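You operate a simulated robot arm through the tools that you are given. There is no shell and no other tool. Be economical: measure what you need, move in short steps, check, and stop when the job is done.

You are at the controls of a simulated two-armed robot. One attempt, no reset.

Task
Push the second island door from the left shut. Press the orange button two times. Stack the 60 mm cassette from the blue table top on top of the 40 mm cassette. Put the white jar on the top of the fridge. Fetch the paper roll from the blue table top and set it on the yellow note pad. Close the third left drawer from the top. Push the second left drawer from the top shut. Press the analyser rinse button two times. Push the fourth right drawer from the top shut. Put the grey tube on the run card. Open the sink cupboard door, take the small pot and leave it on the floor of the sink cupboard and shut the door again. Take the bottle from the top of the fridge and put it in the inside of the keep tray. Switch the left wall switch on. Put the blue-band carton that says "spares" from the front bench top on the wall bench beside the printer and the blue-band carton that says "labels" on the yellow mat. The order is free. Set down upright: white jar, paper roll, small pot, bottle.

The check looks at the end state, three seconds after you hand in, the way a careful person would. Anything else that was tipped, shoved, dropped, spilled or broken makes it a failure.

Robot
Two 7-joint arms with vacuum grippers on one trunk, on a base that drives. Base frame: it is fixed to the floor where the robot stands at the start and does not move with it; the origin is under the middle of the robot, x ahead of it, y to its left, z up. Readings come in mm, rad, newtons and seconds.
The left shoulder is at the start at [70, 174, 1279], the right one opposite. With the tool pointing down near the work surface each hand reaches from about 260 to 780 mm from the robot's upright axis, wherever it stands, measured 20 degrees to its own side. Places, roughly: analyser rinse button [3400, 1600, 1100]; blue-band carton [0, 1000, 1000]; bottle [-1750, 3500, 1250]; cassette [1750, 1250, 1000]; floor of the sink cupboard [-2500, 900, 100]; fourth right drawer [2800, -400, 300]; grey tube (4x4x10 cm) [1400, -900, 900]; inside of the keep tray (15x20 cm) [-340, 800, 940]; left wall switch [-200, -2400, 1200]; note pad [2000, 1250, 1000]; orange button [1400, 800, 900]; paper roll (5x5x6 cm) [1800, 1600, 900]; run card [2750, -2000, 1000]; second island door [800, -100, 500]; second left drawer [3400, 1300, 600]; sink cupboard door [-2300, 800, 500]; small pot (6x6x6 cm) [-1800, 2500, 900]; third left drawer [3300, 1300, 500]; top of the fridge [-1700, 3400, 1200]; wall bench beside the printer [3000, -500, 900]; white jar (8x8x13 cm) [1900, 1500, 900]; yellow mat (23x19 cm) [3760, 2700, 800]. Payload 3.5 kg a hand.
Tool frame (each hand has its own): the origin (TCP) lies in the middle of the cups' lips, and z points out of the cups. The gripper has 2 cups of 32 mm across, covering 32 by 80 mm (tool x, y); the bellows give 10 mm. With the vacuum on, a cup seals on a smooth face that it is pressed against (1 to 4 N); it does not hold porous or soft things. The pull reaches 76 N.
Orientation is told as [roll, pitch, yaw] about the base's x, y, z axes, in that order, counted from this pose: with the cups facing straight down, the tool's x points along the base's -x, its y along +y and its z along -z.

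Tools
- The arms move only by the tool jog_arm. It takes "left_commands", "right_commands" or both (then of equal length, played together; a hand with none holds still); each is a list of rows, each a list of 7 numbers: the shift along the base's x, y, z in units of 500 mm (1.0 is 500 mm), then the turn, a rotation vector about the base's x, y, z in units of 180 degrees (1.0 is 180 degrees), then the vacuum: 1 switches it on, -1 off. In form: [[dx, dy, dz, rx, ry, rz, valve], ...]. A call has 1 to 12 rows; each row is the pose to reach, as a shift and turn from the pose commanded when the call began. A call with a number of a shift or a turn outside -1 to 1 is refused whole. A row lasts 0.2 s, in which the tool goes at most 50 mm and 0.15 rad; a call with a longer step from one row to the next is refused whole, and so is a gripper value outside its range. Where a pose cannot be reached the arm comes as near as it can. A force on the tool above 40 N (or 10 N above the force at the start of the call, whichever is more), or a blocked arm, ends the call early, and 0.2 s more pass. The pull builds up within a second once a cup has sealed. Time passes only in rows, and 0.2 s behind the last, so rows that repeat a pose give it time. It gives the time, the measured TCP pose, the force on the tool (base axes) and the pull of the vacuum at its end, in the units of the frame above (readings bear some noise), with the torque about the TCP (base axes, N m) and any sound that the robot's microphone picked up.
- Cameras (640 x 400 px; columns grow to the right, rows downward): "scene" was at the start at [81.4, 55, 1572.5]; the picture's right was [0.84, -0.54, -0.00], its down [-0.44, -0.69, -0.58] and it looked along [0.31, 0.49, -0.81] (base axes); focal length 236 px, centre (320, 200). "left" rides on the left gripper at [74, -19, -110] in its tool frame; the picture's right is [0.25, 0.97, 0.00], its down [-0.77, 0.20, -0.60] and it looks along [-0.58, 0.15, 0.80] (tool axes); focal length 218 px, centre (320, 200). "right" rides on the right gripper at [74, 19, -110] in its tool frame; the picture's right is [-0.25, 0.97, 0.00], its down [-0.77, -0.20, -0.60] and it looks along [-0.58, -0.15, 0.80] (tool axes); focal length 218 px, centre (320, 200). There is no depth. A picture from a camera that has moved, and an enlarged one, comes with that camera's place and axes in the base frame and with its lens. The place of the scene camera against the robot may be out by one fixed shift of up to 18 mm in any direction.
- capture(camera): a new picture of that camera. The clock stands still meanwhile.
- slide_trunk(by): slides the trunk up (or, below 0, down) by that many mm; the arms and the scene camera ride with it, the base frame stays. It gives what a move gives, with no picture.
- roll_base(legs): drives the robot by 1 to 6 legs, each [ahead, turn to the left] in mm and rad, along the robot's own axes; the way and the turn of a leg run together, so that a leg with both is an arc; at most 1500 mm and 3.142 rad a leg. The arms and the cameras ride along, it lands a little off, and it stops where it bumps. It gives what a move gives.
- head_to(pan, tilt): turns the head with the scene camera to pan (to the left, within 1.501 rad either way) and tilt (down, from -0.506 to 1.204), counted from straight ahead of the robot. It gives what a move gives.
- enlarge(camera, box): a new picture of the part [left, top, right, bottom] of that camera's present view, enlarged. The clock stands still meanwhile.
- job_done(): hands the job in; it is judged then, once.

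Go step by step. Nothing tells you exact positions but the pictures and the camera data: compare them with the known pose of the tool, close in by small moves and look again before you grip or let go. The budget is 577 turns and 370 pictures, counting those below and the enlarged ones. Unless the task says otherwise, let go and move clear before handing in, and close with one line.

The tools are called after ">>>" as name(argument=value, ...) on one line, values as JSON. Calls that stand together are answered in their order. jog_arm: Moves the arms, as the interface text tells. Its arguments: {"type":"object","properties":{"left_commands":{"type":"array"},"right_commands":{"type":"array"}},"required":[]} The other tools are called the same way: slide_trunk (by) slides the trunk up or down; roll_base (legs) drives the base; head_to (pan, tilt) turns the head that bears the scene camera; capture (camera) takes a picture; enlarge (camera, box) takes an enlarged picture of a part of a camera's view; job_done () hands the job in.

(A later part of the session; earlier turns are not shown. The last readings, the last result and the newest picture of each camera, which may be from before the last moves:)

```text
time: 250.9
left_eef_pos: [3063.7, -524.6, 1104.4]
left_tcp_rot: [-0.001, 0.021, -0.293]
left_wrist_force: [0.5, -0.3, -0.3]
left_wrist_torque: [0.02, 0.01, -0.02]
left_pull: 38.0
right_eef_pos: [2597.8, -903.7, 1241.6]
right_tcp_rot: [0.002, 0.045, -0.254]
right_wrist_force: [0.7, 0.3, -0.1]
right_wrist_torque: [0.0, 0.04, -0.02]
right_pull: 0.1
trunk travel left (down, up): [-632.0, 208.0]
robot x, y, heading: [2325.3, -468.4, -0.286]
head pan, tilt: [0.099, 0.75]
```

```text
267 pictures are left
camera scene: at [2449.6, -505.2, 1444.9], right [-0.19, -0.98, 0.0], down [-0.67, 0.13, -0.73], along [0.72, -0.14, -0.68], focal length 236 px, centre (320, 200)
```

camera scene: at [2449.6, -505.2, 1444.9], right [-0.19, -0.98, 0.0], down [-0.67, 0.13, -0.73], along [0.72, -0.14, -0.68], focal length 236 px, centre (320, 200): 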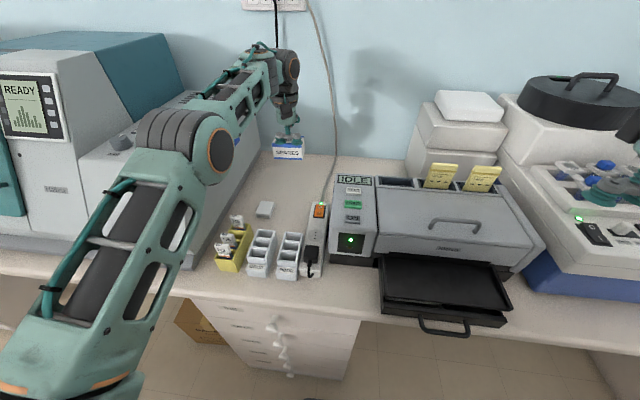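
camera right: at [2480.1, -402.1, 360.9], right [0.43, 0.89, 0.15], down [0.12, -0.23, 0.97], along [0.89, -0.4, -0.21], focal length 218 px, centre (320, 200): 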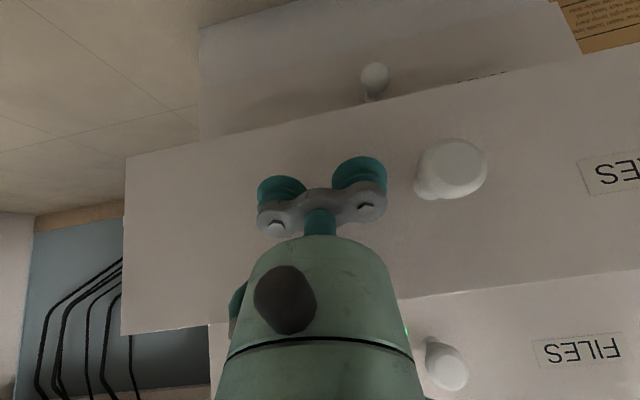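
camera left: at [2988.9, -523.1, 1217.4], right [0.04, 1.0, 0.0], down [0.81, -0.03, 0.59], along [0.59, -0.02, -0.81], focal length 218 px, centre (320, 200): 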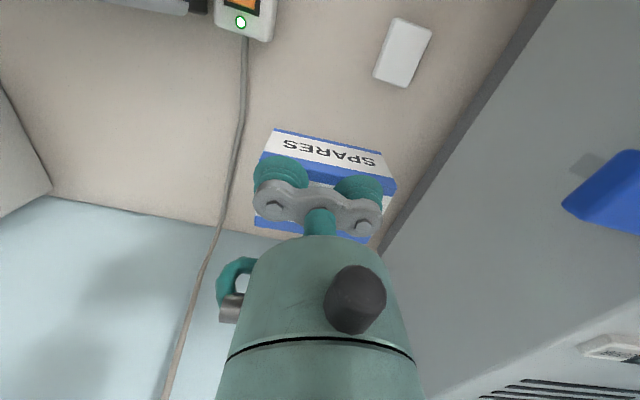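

>>> jog_arm(left_commands=[[-0.003, -0.008, -0.09, 0, 0, 0, 1], [-0.005, -0.016, -0.18, 0, 0, 0, 1], [-0.005, -0.016, -0.24, 0, 0, 0, 1], [-0.005, -0.016, -0.26, 0, 0, 0, 1]])

>>> capture(camera="left")

```text
time: 251.9
left_eef_pos: [3060.5, -532.4, 977.3]
left_tcp_rot: [-0.003, 0.017, -0.293]
left_wrist_force: [-0.7, 0.2, -0.9]
left_wrist_torque: [0.02, -0.02, 0.0]
left_pull: 37.6
right_eef_pos: [2596.7, -903.0, 1242.3]
right_tcp_rot: [0.002, 0.044, -0.252]
right_wrist_force: [0.0, -0.1, 0.8]
right_wrist_torque: [0.01, 0.03, 0.02]
right_pull: 0.1
trunk travel left (down, up): [-632.0, 208.0]
robot x, y, heading: [2324.9, -468.1, -0.29]
head pan, tilt: [0.099, 0.75]
```

```text
266 pictures are left
camera left: at [2984.5, -532.0, 1088.4], right [0.04, 1.0, 0.0], down [0.81, -0.03, 0.59], along [0.59, -0.02, -0.81], focal length 218 px, centre (320, 200)
```

left: 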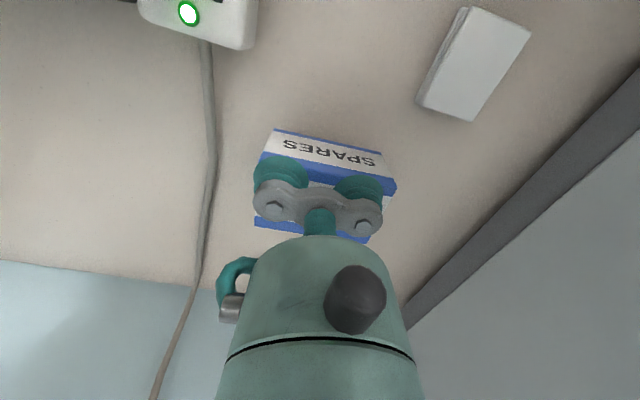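

>>> jog_arm(left_commands=[[0, 0, -0.01, 0, 0, 0, 1], [0, 0, -0.02, 0, 0, 0, 1], [0, 0, -0.028, 0, 0, 0, 1]])

>>> jog_arm(left_commands=[[0, 0, -0.006, 0, 0, 0, 1], [0, 0, -0.012, 0, 0, 0, 1], [0, 0, -0.016, 0, 0, 0, 1]])

```text
time: 252.7
left_eef_pos: [3059.8, -533.7, 963.3]
left_tcp_rot: [-0.002, 0.015, -0.296]
left_wrist_force: [-0.2, 0.0, -1.0]
left_wrist_torque: [0.0, -0.04, -0.03]
left_pull: 37.7
right_eef_pos: [2596.3, -902.0, 1244.0]
right_tcp_rot: [0.002, 0.043, -0.25]
right_wrist_force: [-0.4, -0.2, -0.1]
right_wrist_torque: [0.01, 0.01, 0.0]
right_pull: 0.1
trunk travel left (down, up): [-632.0, 208.0]
robot x, y, heading: [2325.6, -464.0, -0.292]
head pan, tilt: [0.099, 0.75]
```

```text
time: 253.5
left_eef_pos: [3060.5, -533.2, 954.2]
left_tcp_rot: [-0.002, 0.017, -0.293]
left_wrist_force: [-0.2, 0.2, -1.8]
left_wrist_torque: [0.01, -0.04, -0.03]
left_pull: 38.1
right_eef_pos: [2595.8, -903.4, 1244.5]
right_tcp_rot: [0.001, 0.043, -0.251]
right_wrist_force: [0.0, 0.2, 0.4]
right_wrist_torque: [-0.02, -0.02, -0.03]
right_pull: 0.1
trunk travel left (down, up): [-632.0, 208.0]
robot x, y, heading: [2325.1, -468.4, -0.288]
head pan, tilt: [0.099, 0.75]
```

>>> jog_arm(left_commands=[[0, 0, -0.006, 0, 0, 0, 1], [0, 0, -0.012, 0, 0, 0, 1], [0, 0, -0.018, 0, 0, 0, 1], [0, 0, -0.022, 0, 0, 0, 1]])

>>> jog_arm(left_commands=[[0, 0, -0.006, 0, 0, 0, 1], [0, 0, -0.012, 0, 0, 0, 1], [0, 0, -0.016, 0, 0, 0, 1]])

```text
time: 254.5
left_eef_pos: [3058.7, -533.5, 949.0]
left_tcp_rot: [-0.001, 0.008, -0.29]
left_wrist_force: [0.6, 1.2, 23.7]
left_wrist_torque: [0.1, -0.37, 0.02]
left_pull: 37.9
right_eef_pos: [2591.7, -901.9, 1245.4]
right_tcp_rot: [0.001, 0.038, -0.252]
right_wrist_force: [-0.2, 0.2, -0.5]
right_wrist_torque: [0.01, 0.04, 0.01]
right_pull: 0.0
trunk travel left (down, up): [-632.0, 208.0]
robot x, y, heading: [2322.3, -469.3, -0.286]
head pan, tilt: [0.099, 0.75]
```

```text
time: 255.3
left_eef_pos: [3059.6, -533.7, 940.6]
left_tcp_rot: [-0.002, 0.01, -0.292]
left_wrist_force: [5.5, 0.7, 30.4]
left_wrist_torque: [0.05, -0.26, 0.03]
left_pull: 37.4
right_eef_pos: [2592.5, -902.8, 1244.3]
right_tcp_rot: [0.003, 0.04, -0.253]
right_wrist_force: [0.5, -0.1, 0.1]
right_wrist_torque: [0.0, 0.04, 0.02]
right_pull: 0.0
trunk travel left (down, up): [-632.0, 208.0]
robot x, y, heading: [2322.7, -468.9, -0.293]
head pan, tilt: [0.099, 0.75]
```

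Pressed onto the bench. Release and lift.

>>> jog_arm(left_commands=[[0, 0, 0.01, 0, 0, 0, -1], [0, 0, 0.016, 0, 0, 0, -1], [0, 0, 0.02, 0, 0, 0, -1], [0, 0, 0.024, 0, 0, 0, -1], [0, 0, 0.05, 0, 0, 0, -1], [0, 0, 0.12, 0, 0, 0, -1], [0, 0, 0.21, 0, 0, 0, -1]])

>>> capture(camera="left")

```text
time: 256.9
left_eef_pos: [3058.2, -533.6, 1042.7]
left_tcp_rot: [-0.003, 0.015, -0.293]
left_wrist_force: [-0.7, -0.9, -0.6]
left_wrist_torque: [-0.02, 0.02, 0.02]
left_pull: 0.0
right_eef_pos: [2594.0, -902.0, 1244.0]
right_tcp_rot: [-0.001, 0.041, -0.251]
right_wrist_force: [-0.7, -0.8, -0.8]
right_wrist_torque: [-0.01, 0.0, 0.01]
right_pull: 0.2
trunk travel left (down, up): [-632.0, 208.0]
robot x, y, heading: [2319.5, -466.2, -0.286]
head pan, tilt: [0.099, 0.75]
```

```text
265 pictures are left
camera left: at [2984.1, -533.0, 1153.7], right [0.04, 1.0, 0.0], down [0.81, -0.03, 0.59], along [0.59, -0.02, -0.81], focal length 218 px, centre (320, 200)
```

left: 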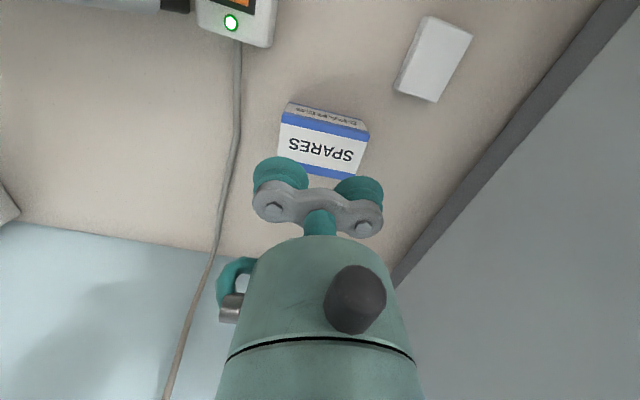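

SPARES is placed beside the printer. Next I'll retract and look for the grey tube on the island and the run card further right.

>>> jog_arm(left_commands=[[0, 0, 0.09, 0, 0, 0, -1], [0, 0, 0.18, 0, 0, 0, -1], [-0.07, 0.02, 0.24, 0, 0, 0, -1], [-0.15, 0.045, 0.3, 0, 0, 0, -1], [-0.23, 0.07, 0.35, 0, 0, 0, -1], [-0.31, 0.095, 0.4, 0, 0, 0, -1], [-0.39, 0.12, 0.44, 0, 0, 0, -1], [-0.47, 0.145, 0.46, 0, 0, 0, -1], [-0.55, 0.19, 0.46, 0, 0, 0, -1]])

>>> roll_base(legs=[[-150, 0], [0, -1.571]])

>>> slide_trunk(by=130)

>>> head_to(pan=0.5, tilt=0.5)

>>> capture(camera="scene")

>>> head_to(pan=-0.6, tilt=0.5)

>>> capture(camera="scene")

```text
refused: row 4 steps farther than a row can; nothing moved
```

```text
time: 259.2
left_eef_pos: [2903.2, -580.5, 1042.0]
left_tcp_rot: [0.006, 0.03, -0.415]
left_wrist_force: [-1.6, 3.8, 1.8]
left_wrist_torque: [-0.02, 0.04, -0.12]
left_pull: 0.1
right_eef_pos: [2388.5, -893.0, 1244.9]
right_tcp_rot: [0.002, 0.043, -0.389]
right_wrist_force: [-0.4, -0.2, 0.7]
right_wrist_torque: [0.03, 0.01, 0.0]
right_pull: 0.2
trunk travel left (down, up): [-632.0, 208.0]
robot x, y, heading: [2183.0, -424.2, -0.423]
head pan, tilt: [0.099, 0.75]
stopped in leg 2: the force on the tool passed its limit at 88 N (the readings are from after the stop); the commanded pose is now the measured one
```

```text
time: 260.8
left_eef_pos: [2903.7, -581.8, 1171.4]
left_tcp_rot: [0.006, 0.028, -0.412]
left_wrist_force: [0.1, 0.7, 0.0]
left_wrist_torque: [0.01, -0.02, 0.02]
left_pull: 0.1
right_eef_pos: [2389.3, -893.9, 1373.4]
right_tcp_rot: [0.002, 0.044, -0.389]
right_wrist_force: [-0.6, 0.3, -0.9]
right_wrist_torque: [-0.05, 0.0, 0.01]
right_pull: 0.1
trunk travel left (down, up): [-762.0, 78.0]
robot x, y, heading: [2181.9, -427.4, -0.419]
head pan, tilt: [0.099, 0.75]
```

```text
time: 261.7
left_eef_pos: [2903.5, -582.6, 1171.0]
left_tcp_rot: [0.006, 0.026, -0.415]
left_wrist_force: [0.6, 0.3, 0.5]
left_wrist_torque: [-0.01, -0.04, -0.01]
left_pull: 0.1
right_eef_pos: [2389.3, -893.7, 1373.7]
right_tcp_rot: [0.003, 0.045, -0.39]
right_wrist_force: [-0.1, 0.4, 0.3]
right_wrist_torque: [0.01, -0.02, 0.01]
right_pull: 0.1
trunk travel left (down, up): [-762.0, 78.0]
robot x, y, heading: [2182.7, -424.6, -0.422]
head pan, tilt: [0.499, 0.499]
```

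```text
264 pictures are left
camera scene: at [2308.5, -445.3, 1597.2], right [0.08, -1.0, 0.0], down [-0.48, -0.04, -0.88], along [0.88, 0.07, -0.48], focal length 236 px, centre (320, 200)
```

scene: 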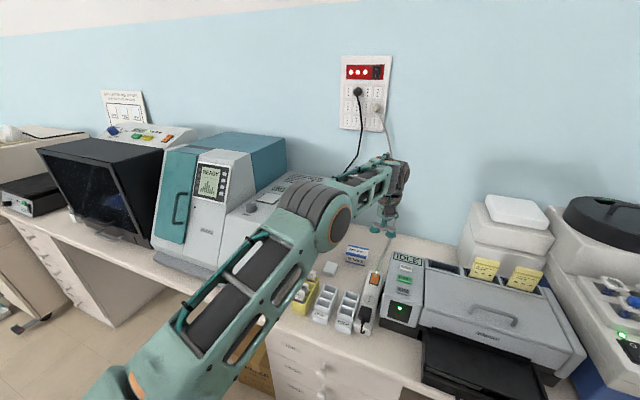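

```text
time: 263.0
left_eef_pos: [2902.2, -583.1, 1171.1]
left_tcp_rot: [0.006, 0.03, -0.413]
left_wrist_force: [-0.6, 0.9, 0.1]
left_wrist_torque: [0.0, 0.0, 0.01]
left_pull: 0.1
right_eef_pos: [2389.9, -893.5, 1374.1]
right_tcp_rot: [0.004, 0.043, -0.39]
right_wrist_force: [-0.7, 0.2, 0.8]
right_wrist_torque: [-0.01, 0.0, -0.01]
right_pull: 0.1
trunk travel left (down, up): [-762.0, 78.0]
robot x, y, heading: [2183.6, -426.6, -0.42]
head pan, tilt: [-0.6, 0.499]
```

```text
263 pictures are left
camera scene: at [2265.4, -529.8, 1597.2], right [-0.85, -0.52, 0.0], down [-0.25, 0.41, -0.88], along [0.46, -0.75, -0.48], focal length 236 px, centre (320, 200)
```

scene: 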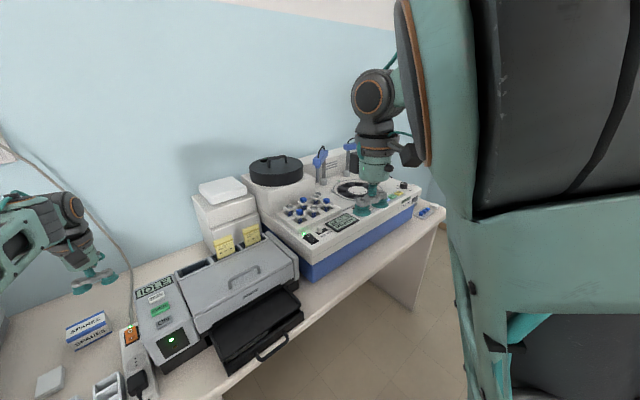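

The jog was refused and the base turn then brushed the low hand against the printer. It still reads IDLE and looks unmoved, and from now on I won't chain a drive onto an unchecked jog. I'll raise and retract the left hand.

>>> jog_arm(left_commands=[[-0.01, 0.01, 0.08, 0, 0, 0, -1], [-0.02, 0.02, 0.16, 0, 0, 0, -1], [-0.08, 0.04, 0.22, 0, 0, 0, -1], [-0.15, 0.07, 0.26, 0, 0, 0, -1], [-0.23, 0.1, 0.28, 0, 0, 0, -1], [-0.31, 0.13, 0.3, 0, 0, 0, -1], [-0.39, 0.16, 0.3, 0, 0, 0, -1], [-0.47, 0.2, 0.3, 0, 0, 0, -1], [-0.53, 0.26, 0.3, 0, 0, 0, -1]])

>>> enlarge(camera="scene", box=[20, 230, 320, 400])

```text
time: 265.0
left_eef_pos: [2637.9, -449.3, 1321.9]
left_tcp_rot: [0.003, 0.026, -0.415]
left_wrist_force: [-0.5, -0.2, 0.1]
left_wrist_torque: [-0.04, 0.04, 0.02]
left_pull: 0.1
right_eef_pos: [2389.1, -888.6, 1374.7]
right_tcp_rot: [0.0, 0.043, -0.388]
right_wrist_force: [0.3, 0.4, 0.4]
right_wrist_torque: [-0.05, 0.03, -0.04]
right_pull: 0.0
trunk travel left (down, up): [-762.0, 78.0]
robot x, y, heading: [2181.3, -427.3, -0.422]
head pan, tilt: [-0.6, 0.499]
```

```text
2.13 times, centred on (170, 315) of scene
camera zoom: at [2266.2, -525.1, 1597.4], right [-0.85, -0.52, 0.0], down [-0.25, 0.41, -0.88], along [0.46, -0.75, -0.48], focal length 504 px, centre (640, -45)
```

zoom: 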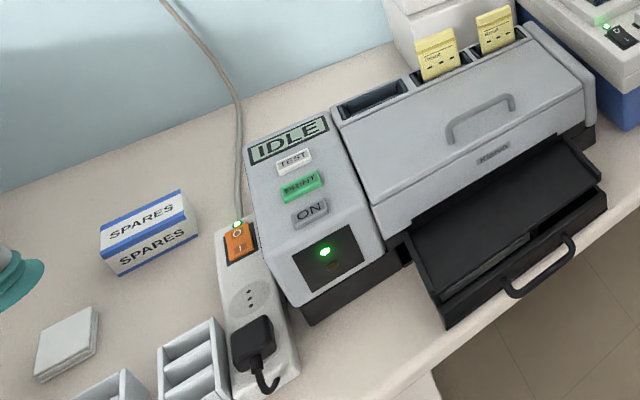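

>>> roll_base(legs=[[0, -1.44]])

>>> head_to(pan=0.2, tilt=0.45)

>>> capture(camera="scene")

>>> head_to(pan=-0.8, tilt=0.6)

>>> capture(camera="scene")

```text
time: 268.9
left_eef_pos: [2211.2, -882.2, 1321.5]
left_tcp_rot: [0.007, 0.028, -1.856]
left_wrist_force: [-0.3, 0.1, 0.1]
left_wrist_torque: [0.02, -0.01, -0.02]
left_pull: 0.1
right_eef_pos: [1743.1, -692.6, 1374.3]
right_tcp_rot: [0.004, 0.045, -1.832]
right_wrist_force: [-0.7, -0.2, 0.3]
right_wrist_torque: [0.0, 0.02, 0.0]
right_pull: 0.1
trunk travel left (down, up): [-762.0, 78.0]
robot x, y, heading: [2179.6, -424.1, -1.864]
head pan, tilt: [-0.6, 0.499]
```

```text
time: 270.1
left_eef_pos: [2211.6, -882.6, 1323.1]
left_tcp_rot: [0.008, 0.027, -1.855]
left_wrist_force: [-0.8, -0.4, -0.4]
left_wrist_torque: [0.0, 0.02, 0.01]
left_pull: 0.1
right_eef_pos: [1742.3, -693.3, 1373.3]
right_tcp_rot: [0.004, 0.043, -1.831]
right_wrist_force: [0.2, 0.2, 0.0]
right_wrist_torque: [0.0, 0.04, -0.01]
right_pull: 0.2
trunk travel left (down, up): [-762.0, 78.0]
robot x, y, heading: [2176.2, -424.9, -1.864]
head pan, tilt: [0.201, 0.45]
```

```text
261 pictures are left
camera scene: at [2149.2, -571.1, 1601.7], right [-1.0, 0.09, 0.0], down [0.04, 0.43, -0.9], along [-0.08, -0.9, -0.44], focal length 236 px, centre (320, 200)
```

scene: 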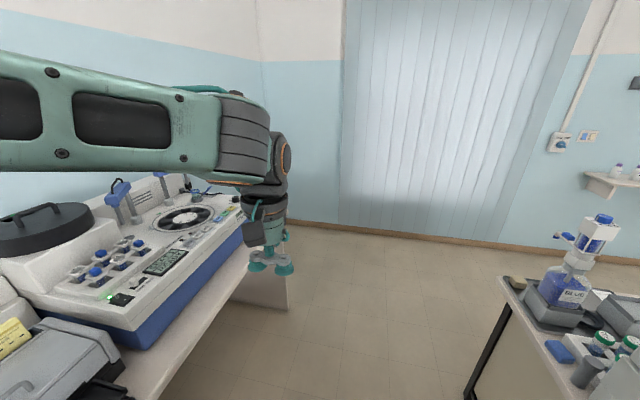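

```text
time: 271.3
left_eef_pos: [2212.2, -882.6, 1320.9]
left_tcp_rot: [0.008, 0.027, -1.855]
left_wrist_force: [-0.3, -0.8, -0.2]
left_wrist_torque: [-0.03, 0.01, -0.01]
left_pull: 0.1
right_eef_pos: [1742.1, -692.2, 1374.7]
right_tcp_rot: [0.004, 0.044, -1.831]
right_wrist_force: [-0.4, -0.1, -0.2]
right_wrist_torque: [0.02, 0.02, 0.01]
right_pull: 0.0
trunk travel left (down, up): [-762.0, 78.0]
robot x, y, heading: [2180.7, -424.4, -1.867]
head pan, tilt: [-0.799, 0.6]
```

```text
260 pictures are left
camera scene: at [2079.3, -520.3, 1588.1], right [-0.46, 0.89, 0.0], down [0.5, 0.26, -0.83], along [-0.73, -0.38, -0.56], focal length 236 px, centre (320, 200)
```

scene: 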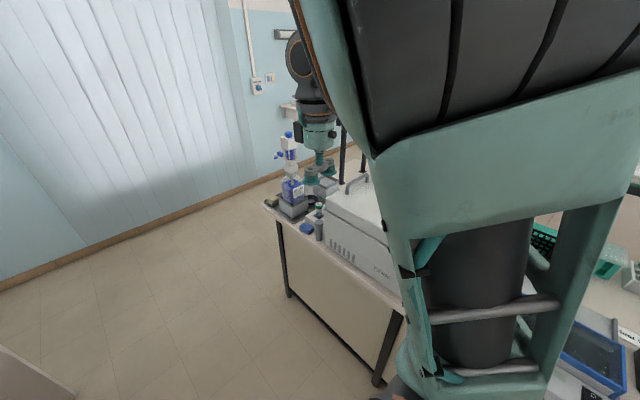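

>>> head_to(pan=0.35, tilt=0.45)

>>> enlarge(camera="scene", box=[140, 160, 340, 285])

```text
time: 272.7
left_eef_pos: [2211.4, -882.1, 1322.2]
left_tcp_rot: [0.006, 0.027, -1.855]
left_wrist_force: [-0.1, -0.1, 1.2]
left_wrist_torque: [0.0, 0.01, 0.02]
left_pull: 0.0
right_eef_pos: [1742.3, -693.0, 1372.7]
right_tcp_rot: [0.004, 0.043, -1.83]
right_wrist_force: [0.1, 0.5, 0.1]
right_wrist_torque: [0.02, 0.02, -0.02]
right_pull: 0.0
trunk travel left (down, up): [-762.0, 78.0]
robot x, y, heading: [2180.2, -424.3, -1.864]
head pan, tilt: [0.351, 0.45]
```

```text
3.20 times, centred on (240, 222) of scene
camera zoom: at [2162.9, -571.3, 1601.6], right [-1.0, -0.06, 0.0], down [-0.02, 0.43, -0.9], along [0.05, -0.9, -0.44], focal length 755 px, centre (576, 128)
```

zoom: 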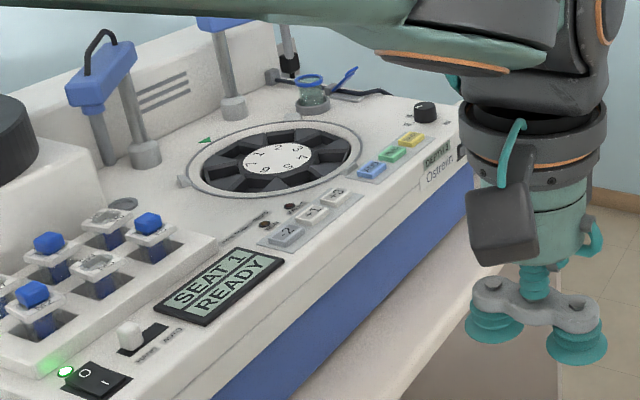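

The grey tube is on the island's right end at about (1427,-868). I'll drive alongside it and face the island.

>>> roll_base(legs=[[527, 0]])

>>> head_to(pan=0.6, tilt=0.5)

>>> capture(camera="scene")

```text
time: 275.8
left_eef_pos: [2057.8, -1391.4, 1321.6]
left_tcp_rot: [0.006, 0.026, -1.855]
left_wrist_force: [0.6, -0.6, 0.7]
left_wrist_torque: [0.03, -0.01, -0.04]
left_pull: 0.1
right_eef_pos: [1590.3, -1200.5, 1374.3]
right_tcp_rot: [0.003, 0.042, -1.83]
right_wrist_force: [-0.3, -0.2, 0.0]
right_wrist_torque: [-0.03, 0.01, 0.02]
right_pull: 0.1
trunk travel left (down, up): [-762.0, 78.0]
robot x, y, heading: [2026.6, -936.9, -1.865]
head pan, tilt: [0.351, 0.45]
```

```text
time: 276.6
left_eef_pos: [2057.2, -1394.8, 1322.1]
left_tcp_rot: [0.006, 0.029, -1.854]
left_wrist_force: [-0.1, -0.5, -0.4]
left_wrist_torque: [0.0, -0.04, 0.01]
left_pull: 0.0
right_eef_pos: [1588.6, -1202.4, 1372.9]
right_tcp_rot: [0.003, 0.044, -1.831]
right_wrist_force: [0.1, 0.8, -0.5]
right_wrist_torque: [0.04, 0.02, 0.0]
right_pull: 0.1
trunk travel left (down, up): [-762.0, 78.0]
robot x, y, heading: [2023.3, -935.5, -1.864]
head pan, tilt: [0.6, 0.499]
```

```text
258 pictures are left
camera scene: at [2031.2, -1076.3, 1597.1], right [-0.95, -0.3, 0.0], down [-0.14, 0.46, -0.88], along [0.27, -0.84, -0.48], focal length 236 px, centre (320, 200)
```

scene: 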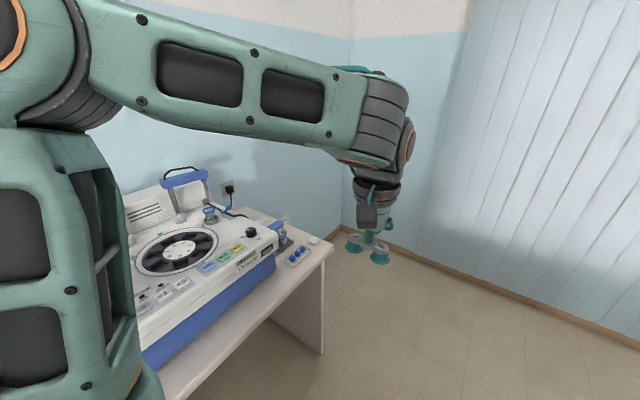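

>>> enlarge(camera="scene", box=[200, 190, 350, 290])

```text
4.00 times, centred on (275, 240) of scene
camera zoom: at [2031.2, -1076.3, 1597.1], right [-0.95, -0.3, 0.0], down [-0.14, 0.46, -0.88], along [0.27, -0.84, -0.48], focal length 944 px, centre (500, 40)
```

zoom: 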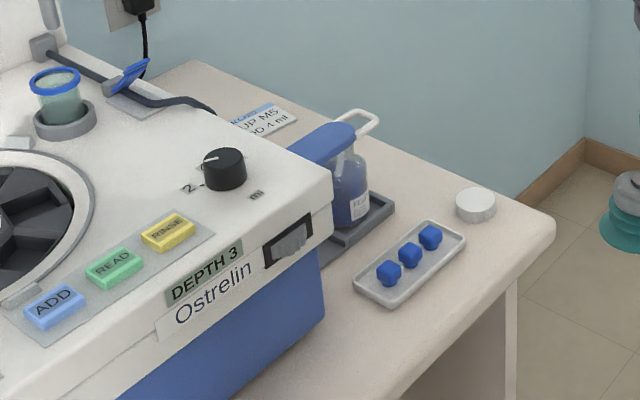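

The run card is the small blue-white card at the back right corner of the bench, near (2653,-1996). I'll drive on a bit and turn to face the island to pick the tube with the right hand.

>>> roll_base(legs=[[215, 0], [0, -1.57]])

>>> head_to(pan=-0.1, tilt=0.8)

>>> capture(camera="scene")

```text
time: 282.0
left_eef_pos: [1507.0, -1174.1, 1322.2]
left_tcp_rot: [0.007, 0.028, 2.866]
left_wrist_force: [-0.7, 0.8, 0.6]
left_wrist_torque: [-0.01, -0.03, 0.01]
left_pull: 0.1
right_eef_pos: [1692.1, -703.6, 1373.8]
right_tcp_rot: [0.005, 0.043, 2.892]
right_wrist_force: [0.5, -0.8, 0.4]
right_wrist_torque: [-0.01, -0.02, -0.03]
right_pull: 0.1
trunk travel left (down, up): [-762.0, 78.0]
robot x, y, heading: [1965.4, -1134.7, 2.862]
head pan, tilt: [0.6, 0.499]
```

```text
time: 283.1
left_eef_pos: [1507.6, -1174.2, 1321.9]
left_tcp_rot: [0.007, 0.029, 2.865]
left_wrist_force: [-0.2, 0.0, 0.7]
left_wrist_torque: [-0.02, 0.01, 0.03]
left_pull: 0.1
right_eef_pos: [1693.9, -703.4, 1374.1]
right_tcp_rot: [0.004, 0.045, 2.891]
right_wrist_force: [0.6, -0.1, -1.2]
right_wrist_torque: [0.02, -0.01, 0.02]
right_pull: 0.0
trunk travel left (down, up): [-762.0, 78.0]
robot x, y, heading: [1963.7, -1136.4, 2.86]
head pan, tilt: [-0.099, 0.799]
```

```text
256 pictures are left
camera scene: at [1833.8, -1100.9, 1571.3], right [0.37, 0.93, 0.0], down [0.66, -0.27, -0.7], along [-0.65, 0.26, -0.72], focal length 236 px, centre (320, 200)
```

scene: 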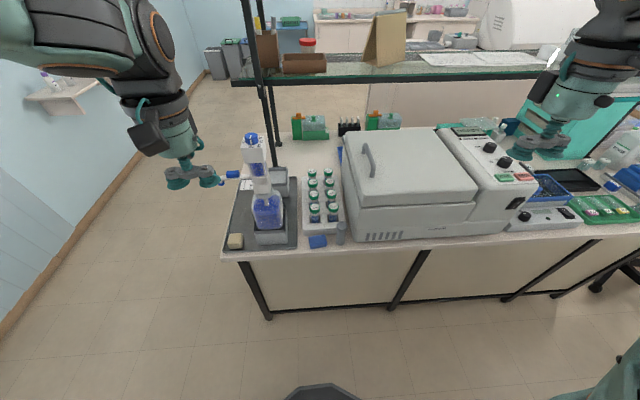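

>>> enlarge(camera="scene", box=[290, 190, 386, 250])

```text
6.67 times, centred on (338, 220) of scene
camera zoom: at [1833.8, -1100.9, 1571.3], right [0.37, 0.93, 0.0], down [0.66, -0.27, -0.7], along [-0.65, 0.26, -0.72], focal length 1574 px, centre (200, 67)
```

zoom: 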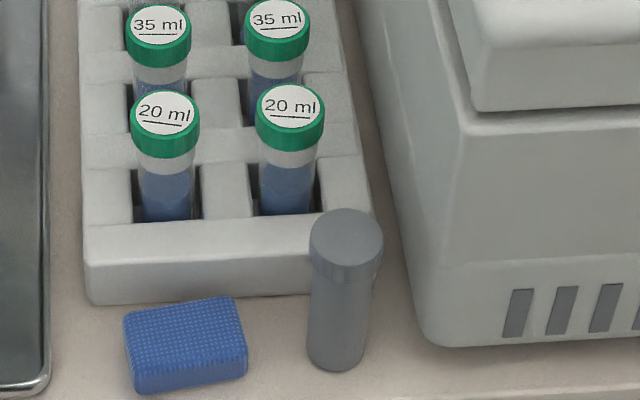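

>>> enlarge(camera="scene", box=[280, 110, 480, 250])

```text
2.86 times, centred on (380, 180) of scene
camera zoom: at [1833.8, -1100.9, 1571.3], right [0.37, 0.93, 0.0], down [0.66, -0.27, -0.7], along [-0.65, 0.26, -0.72], focal length 674 px, centre (149, 257)
```

zoom: 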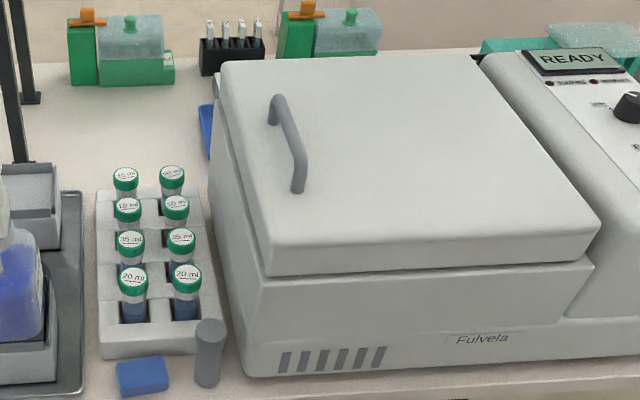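

The tube stands upright close to the machine. I'll use one cup on its cap with the gripper turned so the other cup hangs toward me, keeping the camera away from the machine.

>>> jog_arm(right_commands=[[-0.065, -0.05, -0.03, 0, 0, -0.0466, -1], [-0.13, -0.1, -0.06, 0, 0, -0.093, -1], [-0.196, -0.15, -0.09, 0, 0, -0.14, -1], [-0.26, -0.2, -0.12, 0, 0, -0.186, -1], [-0.325, -0.25, -0.15, 0, 0, -0.233, -1], [-0.39, -0.3, -0.18, 0, 0, -0.28, -1], [-0.458, -0.354, -0.21, 0, 0, -0.326, -1], [-0.458, -0.354, -0.29, 0, 0, -0.373, -1], [-0.458, -0.354, -0.37, 0, 0, -0.42, -1], [-0.458, -0.354, -0.43, 0, 0, -0.466, -1], [-0.458, -0.354, -0.488, 0, 0, -0.5125, -1]])

>>> capture(camera="right")

>>> capture(camera="scene")

```text
time: 285.5
left_eef_pos: [1505.7, -1171.9, 1321.7]
left_tcp_rot: [0.006, 0.028, 2.865]
left_wrist_force: [-0.3, -0.1, 0.1]
left_wrist_torque: [0.0, 0.0, 0.02]
left_pull: 0.0
right_eef_pos: [1463.3, -880.4, 1128.1]
right_tcp_rot: [0.002, 0.044, 1.278]
right_wrist_force: [0.4, 0.1, -0.7]
right_wrist_torque: [-0.01, 0.0, 0.0]
right_pull: 0.1
trunk travel left (down, up): [-762.0, 78.0]
robot x, y, heading: [1962.3, -1139.6, 2.864]
head pan, tilt: [-0.099, 0.799]
```

```text
253 pictures are left
camera right: at [1424.5, -939.1, 1241.4], right [-0.85, 0.52, -0.01], down [0.42, 0.7, 0.57], along [0.3, 0.48, -0.82], focal length 218 px, centre (320, 200)
```

right: 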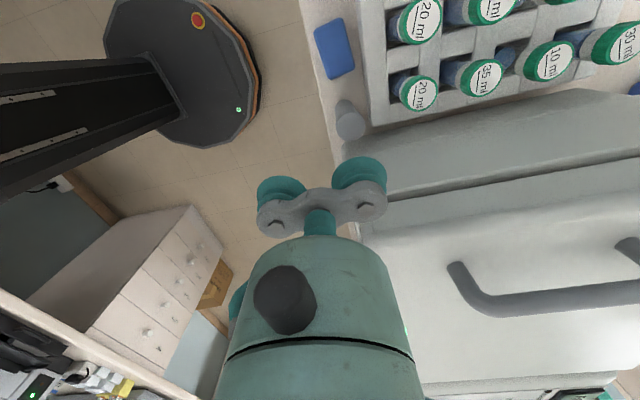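

```text
252 pictures are left
camera scene: at [1833.1, -1100.0, 1571.2], right [0.37, 0.93, 0.0], down [0.67, -0.27, -0.7], along [-0.65, 0.26, -0.72], focal length 236 px, centre (320, 200)
```

scene: 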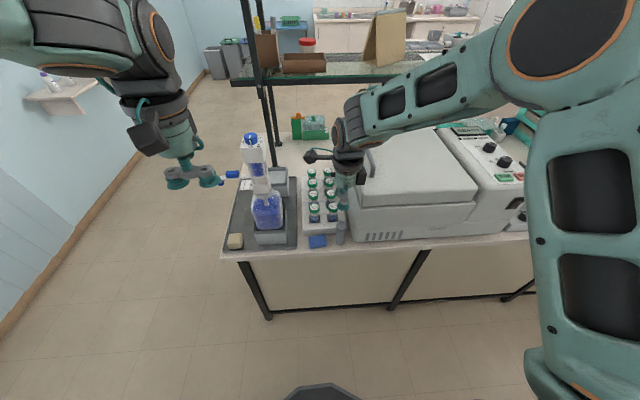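

>>> jog_arm(right_commands=[[-0.006, 0.007, -0.05, 0.0067, -0.002, 0, -1], [-0.012, 0.014, -0.1, 0.0134, -0.004, 0, -1], [-0.012, 0.014, -0.15, 0.0134, -0.004, 0, -1]])

>>> capture(camera="right")

>>> enlarge(camera="scene", box=[290, 160, 386, 250])

```text
time: 286.3
left_eef_pos: [1506.9, -1173.7, 1322.0]
left_tcp_rot: [0.008, 0.028, 2.867]
left_wrist_force: [0.0, -0.3, -0.2]
left_wrist_torque: [-0.02, -0.01, -0.01]
left_pull: 0.0
right_eef_pos: [1458.5, -873.2, 1055.1]
right_tcp_rot: [0.004, -0.002, 1.28]
right_wrist_force: [0.3, 0.1, -0.8]
right_wrist_torque: [-0.01, -0.02, -0.01]
right_pull: 0.1
trunk travel left (down, up): [-762.0, 78.0]
robot x, y, heading: [1965.2, -1137.1, 2.856]
head pan, tilt: [-0.099, 0.799]
```

```text
251 pictures are left
camera right: at [1418.5, -937.4, 1163.9], right [-0.85, 0.52, 0.0], down [0.42, 0.68, 0.6], along [0.31, 0.52, -0.8], focal length 218 px, centre (320, 200)
```

right: 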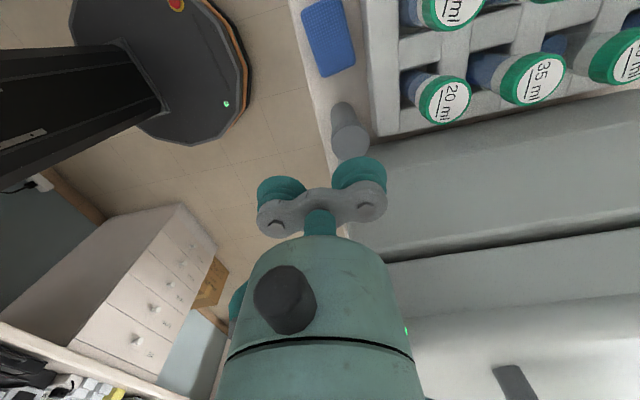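

```text
4.44 times, centred on (338, 205) of scene
camera zoom: at [1833.7, -1100.2, 1571.2], right [0.37, 0.93, 0.0], down [0.66, -0.27, -0.7], along [-0.65, 0.26, -0.72], focal length 1049 px, centre (240, 178)
```

zoom: 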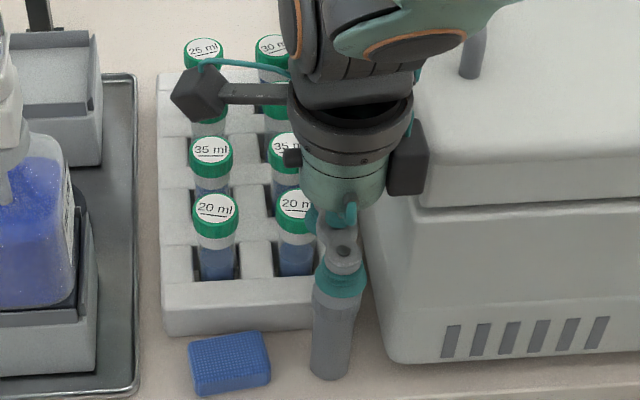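

Alignment looks right: the far cup is above the cap. I'll descend with vacuum on.

>>> jog_arm(right_commands=[[0, 0, -0.04, 0, 0, 0, 1], [0, 0, -0.08, 0, 0, 0, 1], [0, 0, -0.1, 0, 0, 0, 1], [0, 0, -0.108, 0, 0, 0, 1], [0, 0, -0.116, 0, 0, 0, 1], [0, 0, -0.124, 0, 0, 0, 1], [0, 0, -0.13, 0, 0, 0, 1]])

>>> capture(camera="right")

```text
time: 287.9
left_eef_pos: [1507.1, -1173.0, 1322.1]
left_tcp_rot: [0.005, 0.029, 2.866]
left_wrist_force: [-0.3, -1.0, -0.2]
left_wrist_torque: [-0.02, 0.0, 0.0]
left_pull: 0.1
right_eef_pos: [1457.5, -873.1, 990.2]
right_tcp_rot: [0.004, 0.0, 1.279]
right_wrist_force: [-0.4, 0.2, -0.9]
right_wrist_torque: [0.01, 0.02, 0.02]
right_pull: 0.0
trunk travel left (down, up): [-762.0, 78.0]
robot x, y, heading: [1962.5, -1139.7, 2.856]
head pan, tilt: [-0.099, 0.799]
```

```text
249 pictures are left
camera right: at [1418.4, -937.5, 1099.1], right [-0.85, 0.52, 0.0], down [0.42, 0.68, 0.6], along [0.31, 0.52, -0.8], focal length 218 px, centre (320, 200)
```

right: 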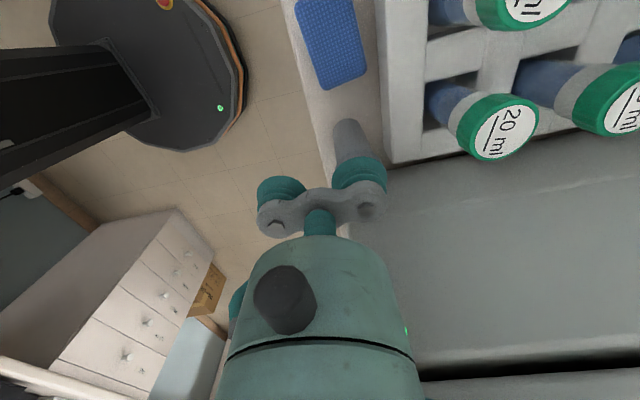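

>>> jog_arm(right_commands=[[0, 0, -0.006, 0, 0, 0, 1], [0, 0, -0.012, 0, 0, 0, 1], [0, 0, -0.018, 0, 0, 0, 1], [0, 0, -0.022, 0, 0, 0, 1]])

```text
time: 288.9
left_eef_pos: [1507.7, -1171.8, 1322.0]
left_tcp_rot: [0.007, 0.026, 2.864]
left_wrist_force: [0.4, -0.6, -0.5]
left_wrist_torque: [0.01, 0.02, -0.01]
left_pull: 0.2
right_eef_pos: [1458.0, -873.0, 978.8]
right_tcp_rot: [0.005, -0.001, 1.278]
right_wrist_force: [-0.5, 0.1, -0.5]
right_wrist_torque: [-0.03, -0.04, -0.02]
right_pull: 0.1
trunk travel left (down, up): [-762.0, 78.0]
robot x, y, heading: [1965.9, -1136.5, 2.859]
head pan, tilt: [-0.099, 0.799]
```

>>> jog_arm(right_commands=[[0, 0, -0.006, 0, 0, 0, 1], [0, 0, -0.012, 0, 0, 0, 1], [0, 0, -0.018, 0, 0, 0, 1], [0, 0, -0.024, 0, 0, 0, 1]])

>>> enlarge(camera="scene", box=[290, 180, 386, 250])

```text
time: 289.9
left_eef_pos: [1507.9, -1173.0, 1322.0]
left_tcp_rot: [0.007, 0.027, 2.865]
left_wrist_force: [0.1, 0.8, 0.3]
left_wrist_torque: [0.01, 0.0, 0.02]
left_pull: 0.1
right_eef_pos: [1457.9, -873.1, 967.4]
right_tcp_rot: [0.004, 0.001, 1.28]
right_wrist_force: [0.8, -0.1, 2.8]
right_wrist_torque: [0.04, 0.05, -0.01]
right_pull: 0.0
trunk travel left (down, up): [-762.0, 78.0]
robot x, y, heading: [1961.4, -1138.3, 2.855]
head pan, tilt: [-0.099, 0.799]
```

```text
5.71 times, centred on (338, 215) of scene
camera zoom: at [1834.1, -1100.9, 1571.3], right [0.37, 0.93, 0.0], down [0.66, -0.27, -0.7], along [-0.65, 0.26, -0.72], focal length 1349 px, centre (217, 114)
```

zoom: 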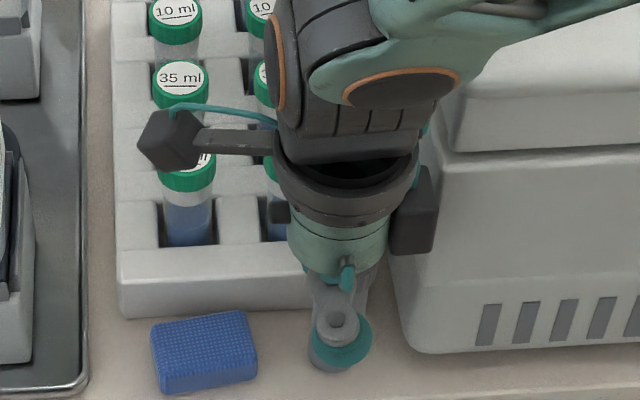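

>>> jog_arm(right_commands=[[0, 0, -0.004, 0, 0, 0, 1], [0, 0, -0.008, 0, 0, 0, 1], [0, 0, -0.008, 0, 0, 0, 1], [0, 0, -0.008, 0, 0, 0, 1]])

>>> capture(camera="right")

```text
time: 290.9
left_eef_pos: [1506.7, -1173.5, 1321.6]
left_tcp_rot: [0.007, 0.026, 2.866]
left_wrist_force: [-1.5, -1.0, -0.2]
left_wrist_torque: [0.05, -0.01, -0.03]
left_pull: 0.2
right_eef_pos: [1459.1, -872.9, 963.3]
right_tcp_rot: [0.005, 0.0, 1.278]
right_wrist_force: [1.7, -0.7, 4.1]
right_wrist_torque: [0.05, 0.06, -0.03]
right_pull: 0.0
trunk travel left (down, up): [-762.0, 78.0]
robot x, y, heading: [1963.9, -1137.5, 2.855]
head pan, tilt: [-0.099, 0.799]
```

```text
247 pictures are left
camera right: at [1418.8, -937.7, 1072.5], right [-0.85, 0.52, 0.0], down [0.42, 0.68, 0.6], along [0.31, 0.52, -0.8], focal length 218 px, centre (320, 200)
```

right: 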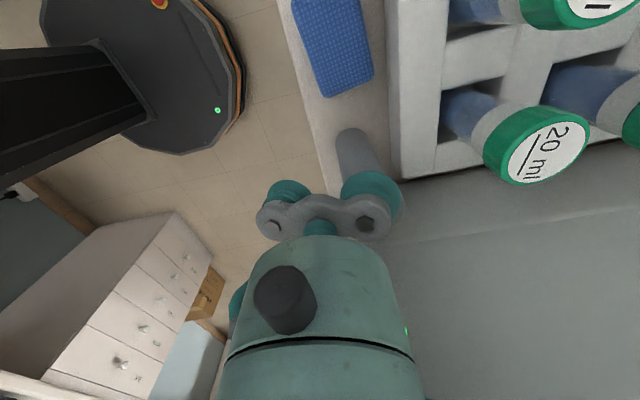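

>>> jog_arm(right_commands=[[0.002, -0.001, 0.02, 0, 0, 0, 1], [0.01, -0.003, 0.03, 0, 0, 0, 1]])

>>> enlarge(camera="right", box=[260, 80, 460, 240])

```text
time: 291.5
left_eef_pos: [1508.0, -1173.6, 1321.7]
left_tcp_rot: [0.009, 0.027, 2.865]
left_wrist_force: [0.1, -0.2, 0.3]
left_wrist_torque: [0.01, 0.02, 0.02]
left_pull: 0.0
right_eef_pos: [1463.5, -874.8, 979.4]
right_tcp_rot: [0.005, -0.001, 1.28]
right_wrist_force: [-0.5, -0.8, 0.3]
right_wrist_torque: [0.02, 0.01, -0.02]
right_pull: 0.1
trunk travel left (down, up): [-762.0, 78.0]
robot x, y, heading: [1960.7, -1139.4, 2.852]
head pan, tilt: [-0.099, 0.799]
```

```text
2.50 times, centred on (360, 160) of right
camera zoom: at [1423.6, -939.1, 1087.3], right [-0.85, 0.52, 0.0], down [0.42, 0.68, 0.6], along [0.31, 0.52, -0.8], focal length 546 px, centre (220, 300)
```

zoom: 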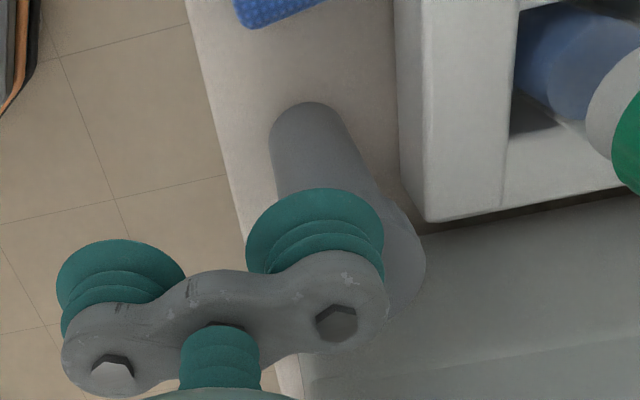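

The cup is off the cap's centre by about 12 mm toward the rack. I'll lift, rotate slightly for clearance, and recentre.

>>> jog_arm(right_commands=[[0, 0, 0.03, 0, 0, -0.032, 1], [-0.006, 0.004, 0.04, 0, 0, -0.064, 1], [-0.012, 0.008, 0.04, 0, 0, -0.096, 1], [-0.018, 0.012, 0.04, 0, 0, -0.127, 1]])

>>> enlarge(camera="right", box=[260, 80, 460, 240])

>>> enlarge(camera="scene", box=[290, 180, 386, 250])

```text
time: 292.5
left_eef_pos: [1507.4, -1174.0, 1321.6]
left_tcp_rot: [0.007, 0.028, 2.866]
left_wrist_force: [0.2, 0.1, -0.2]
left_wrist_torque: [-0.02, 0.02, -0.01]
left_pull: 0.1
right_eef_pos: [1454.7, -868.3, 998.3]
right_tcp_rot: [0.004, 0.001, 0.879]
right_wrist_force: [0.1, -0.7, -1.1]
right_wrist_torque: [-0.02, 0.02, 0.04]
right_pull: 0.0
trunk travel left (down, up): [-762.0, 78.0]
robot x, y, heading: [1963.9, -1140.8, 2.856]
head pan, tilt: [-0.099, 0.799]
```

```text
2.50 times, centred on (360, 160) of right
camera zoom: at [1392.0, -912.6, 1106.8], right [-0.58, 0.81, 0.0], down [0.65, 0.46, 0.6], along [0.49, 0.35, -0.8], focal length 546 px, centre (220, 300)
```

zoom: 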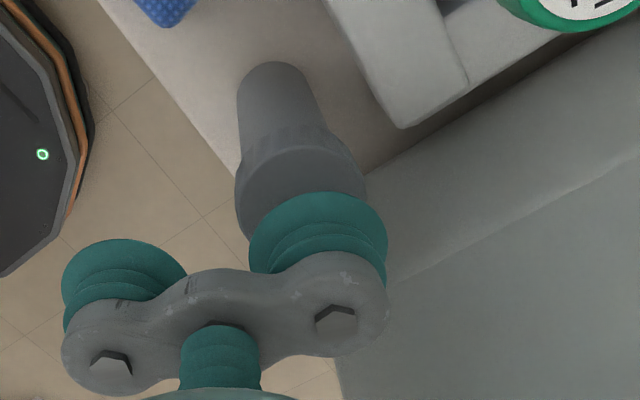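

```text
5.71 times, centred on (338, 215) of scene
camera zoom: at [1833.9, -1100.5, 1571.2], right [0.37, 0.93, 0.0], down [0.66, -0.27, -0.7], along [-0.65, 0.26, -0.72], focal length 1349 px, centre (217, 114)
```

zoom: 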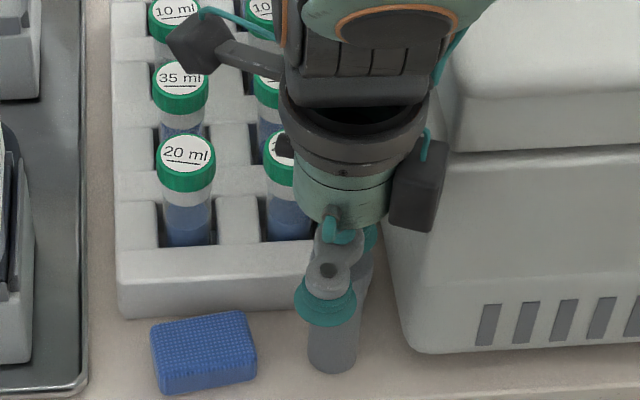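

Now it is centred over the cap. Descending.

>>> jog_arm(right_commands=[[0, 0, -0.025, 0, 0, 0, 1], [0, 0, -0.045, 0, 0, 0, 1], [0, 0, -0.054, 0, 0, 0, 1], [0, 0, -0.062, 0, 0, 0, 1], [0, 0, -0.068, 0, 0, 0, 1], [0, 0, -0.072, 0, 0, 0, 1], [0, 0, -0.072, 0, 0, 0, 1], [0, 0, -0.072, 0, 0, 0, 1]])

```text
time: 294.3
left_eef_pos: [1511.0, -1176.7, 1323.3]
left_tcp_rot: [0.005, 0.023, 2.866]
left_wrist_force: [0.1, -0.5, -0.2]
left_wrist_torque: [0.0, 0.03, -0.01]
left_pull: 0.1
right_eef_pos: [1456.2, -869.8, 963.2]
right_tcp_rot: [0.008, 0.0, 0.881]
right_wrist_force: [0.9, -1.1, 28.1]
right_wrist_torque: [0.77, 0.98, 0.02]
right_pull: 37.8
trunk travel left (down, up): [-762.0, 78.0]
robot x, y, heading: [1965.8, -1139.0, 2.86]
head pan, tilt: [-0.099, 0.799]
```

Sealed. Lifting the tube straight up.

>>> jog_arm(right_commands=[[0, 0, 0.03, 0, 0, 0, 1], [0, 0, 0.09, 0, 0, 0, 1], [0, 0, 0.18, 0, 0, 0, 1], [0, 0, 0.27, 0, 0, 0, 1], [0, 0, 0.36, 0, 0, 0, 1], [0.05, -0.015, 0.44, 0, 0, 0, 1], [0.12, -0.03, 0.5, 0, 0, 0, 1], [0.2, -0.05, 0.54, 0, 0, 0, 1]])

>>> capture(camera="scene")

```text
time: 296.1
left_eef_pos: [1510.6, -1174.3, 1323.3]
left_tcp_rot: [0.007, 0.026, 2.866]
left_wrist_force: [0.5, -0.3, -0.2]
left_wrist_torque: [-0.03, 0.04, 0.0]
left_pull: 0.1
right_eef_pos: [1558.2, -894.6, 1231.0]
right_tcp_rot: [0.007, 0.0, 0.879]
right_wrist_force: [0.0, -0.4, -0.3]
right_wrist_torque: [0.58, 0.74, 0.03]
right_pull: 38.0
trunk travel left (down, up): [-762.0, 78.0]
robot x, y, heading: [1964.1, -1136.2, 2.856]
head pan, tilt: [-0.099, 0.799]
```

```text
243 pictures are left
camera scene: at [1836.9, -1101.0, 1571.5], right [0.37, 0.93, 0.0], down [0.66, -0.27, -0.7], along [-0.65, 0.26, -0.72], focal length 236 px, centre (320, 200)
```

scene: 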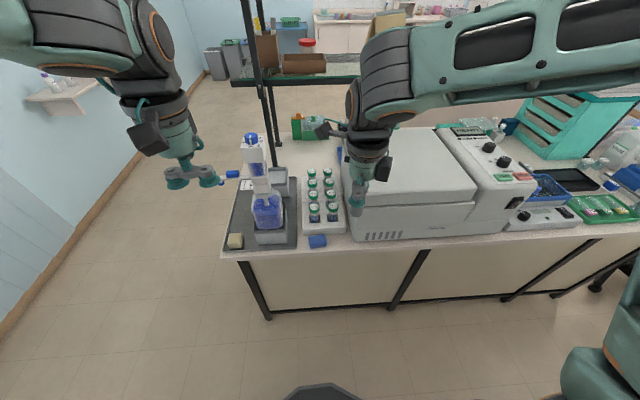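

I have the tube. Next I'll drive round to the end of the wall bench where the run card lies.

>>> roll_base(legs=[[0, 2.032], [1257, 0]])

>>> head_to(pan=1.2, tilt=0.5)

>>> capture(camera="scene")

```text
time: 304.5
left_eef_pos: [2320.7, -2081.8, 1320.3]
left_tcp_rot: [0.014, 0.034, -1.316]
left_wrist_force: [-0.3, -0.4, 0.0]
left_wrist_torque: [0.05, 0.01, -0.01]
left_pull: 0.0
right_eef_pos: [2056.6, -2181.0, 1224.8]
right_tcp_rot: [-0.007, 0.0, 2.979]
right_wrist_force: [0.2, -1.8, -0.7]
right_wrist_torque: [-0.8, 0.17, 0.0]
right_pull: 37.8
trunk travel left (down, up): [-762.0, 78.0]
robot x, y, heading: [2068.6, -1693.6, -1.253]
head pan, tilt: [-0.099, 0.799]
stopped in leg 2: the robot was blocked; the commanded pose is now the measured one
```

```text
time: 305.9
left_eef_pos: [2332.1, -2065.8, 1322.9]
left_tcp_rot: [0.005, 0.027, -1.305]
left_wrist_force: [0.5, 0.0, 1.0]
left_wrist_torque: [-0.03, 0.02, -0.02]
left_pull: 0.0
right_eef_pos: [2069.1, -2169.4, 1230.3]
right_tcp_rot: [0.002, -0.004, 2.992]
right_wrist_force: [0.2, 0.4, 0.7]
right_wrist_torque: [-0.95, 0.15, -0.04]
right_pull: 37.1
trunk travel left (down, up): [-762.0, 78.0]
robot x, y, heading: [2067.8, -1693.7, -1.251]
head pan, tilt: [1.201, 0.499]
```

```text
242 pictures are left
camera scene: at [2168.2, -1749.9, 1597.2], right [-0.05, -1.0, 0.0], down [-0.48, 0.02, -0.88], along [0.88, -0.04, -0.48], focal length 236 px, centre (320, 200)
```

scene: 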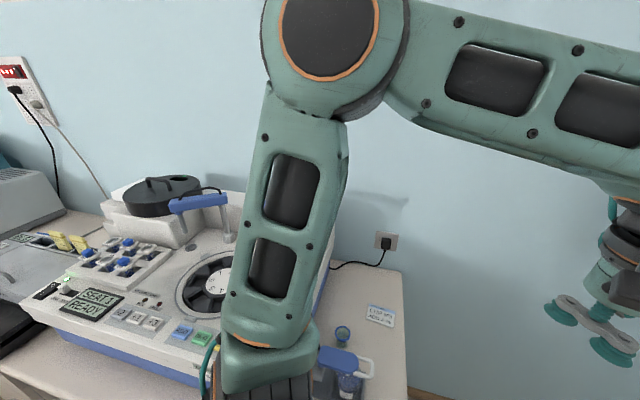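

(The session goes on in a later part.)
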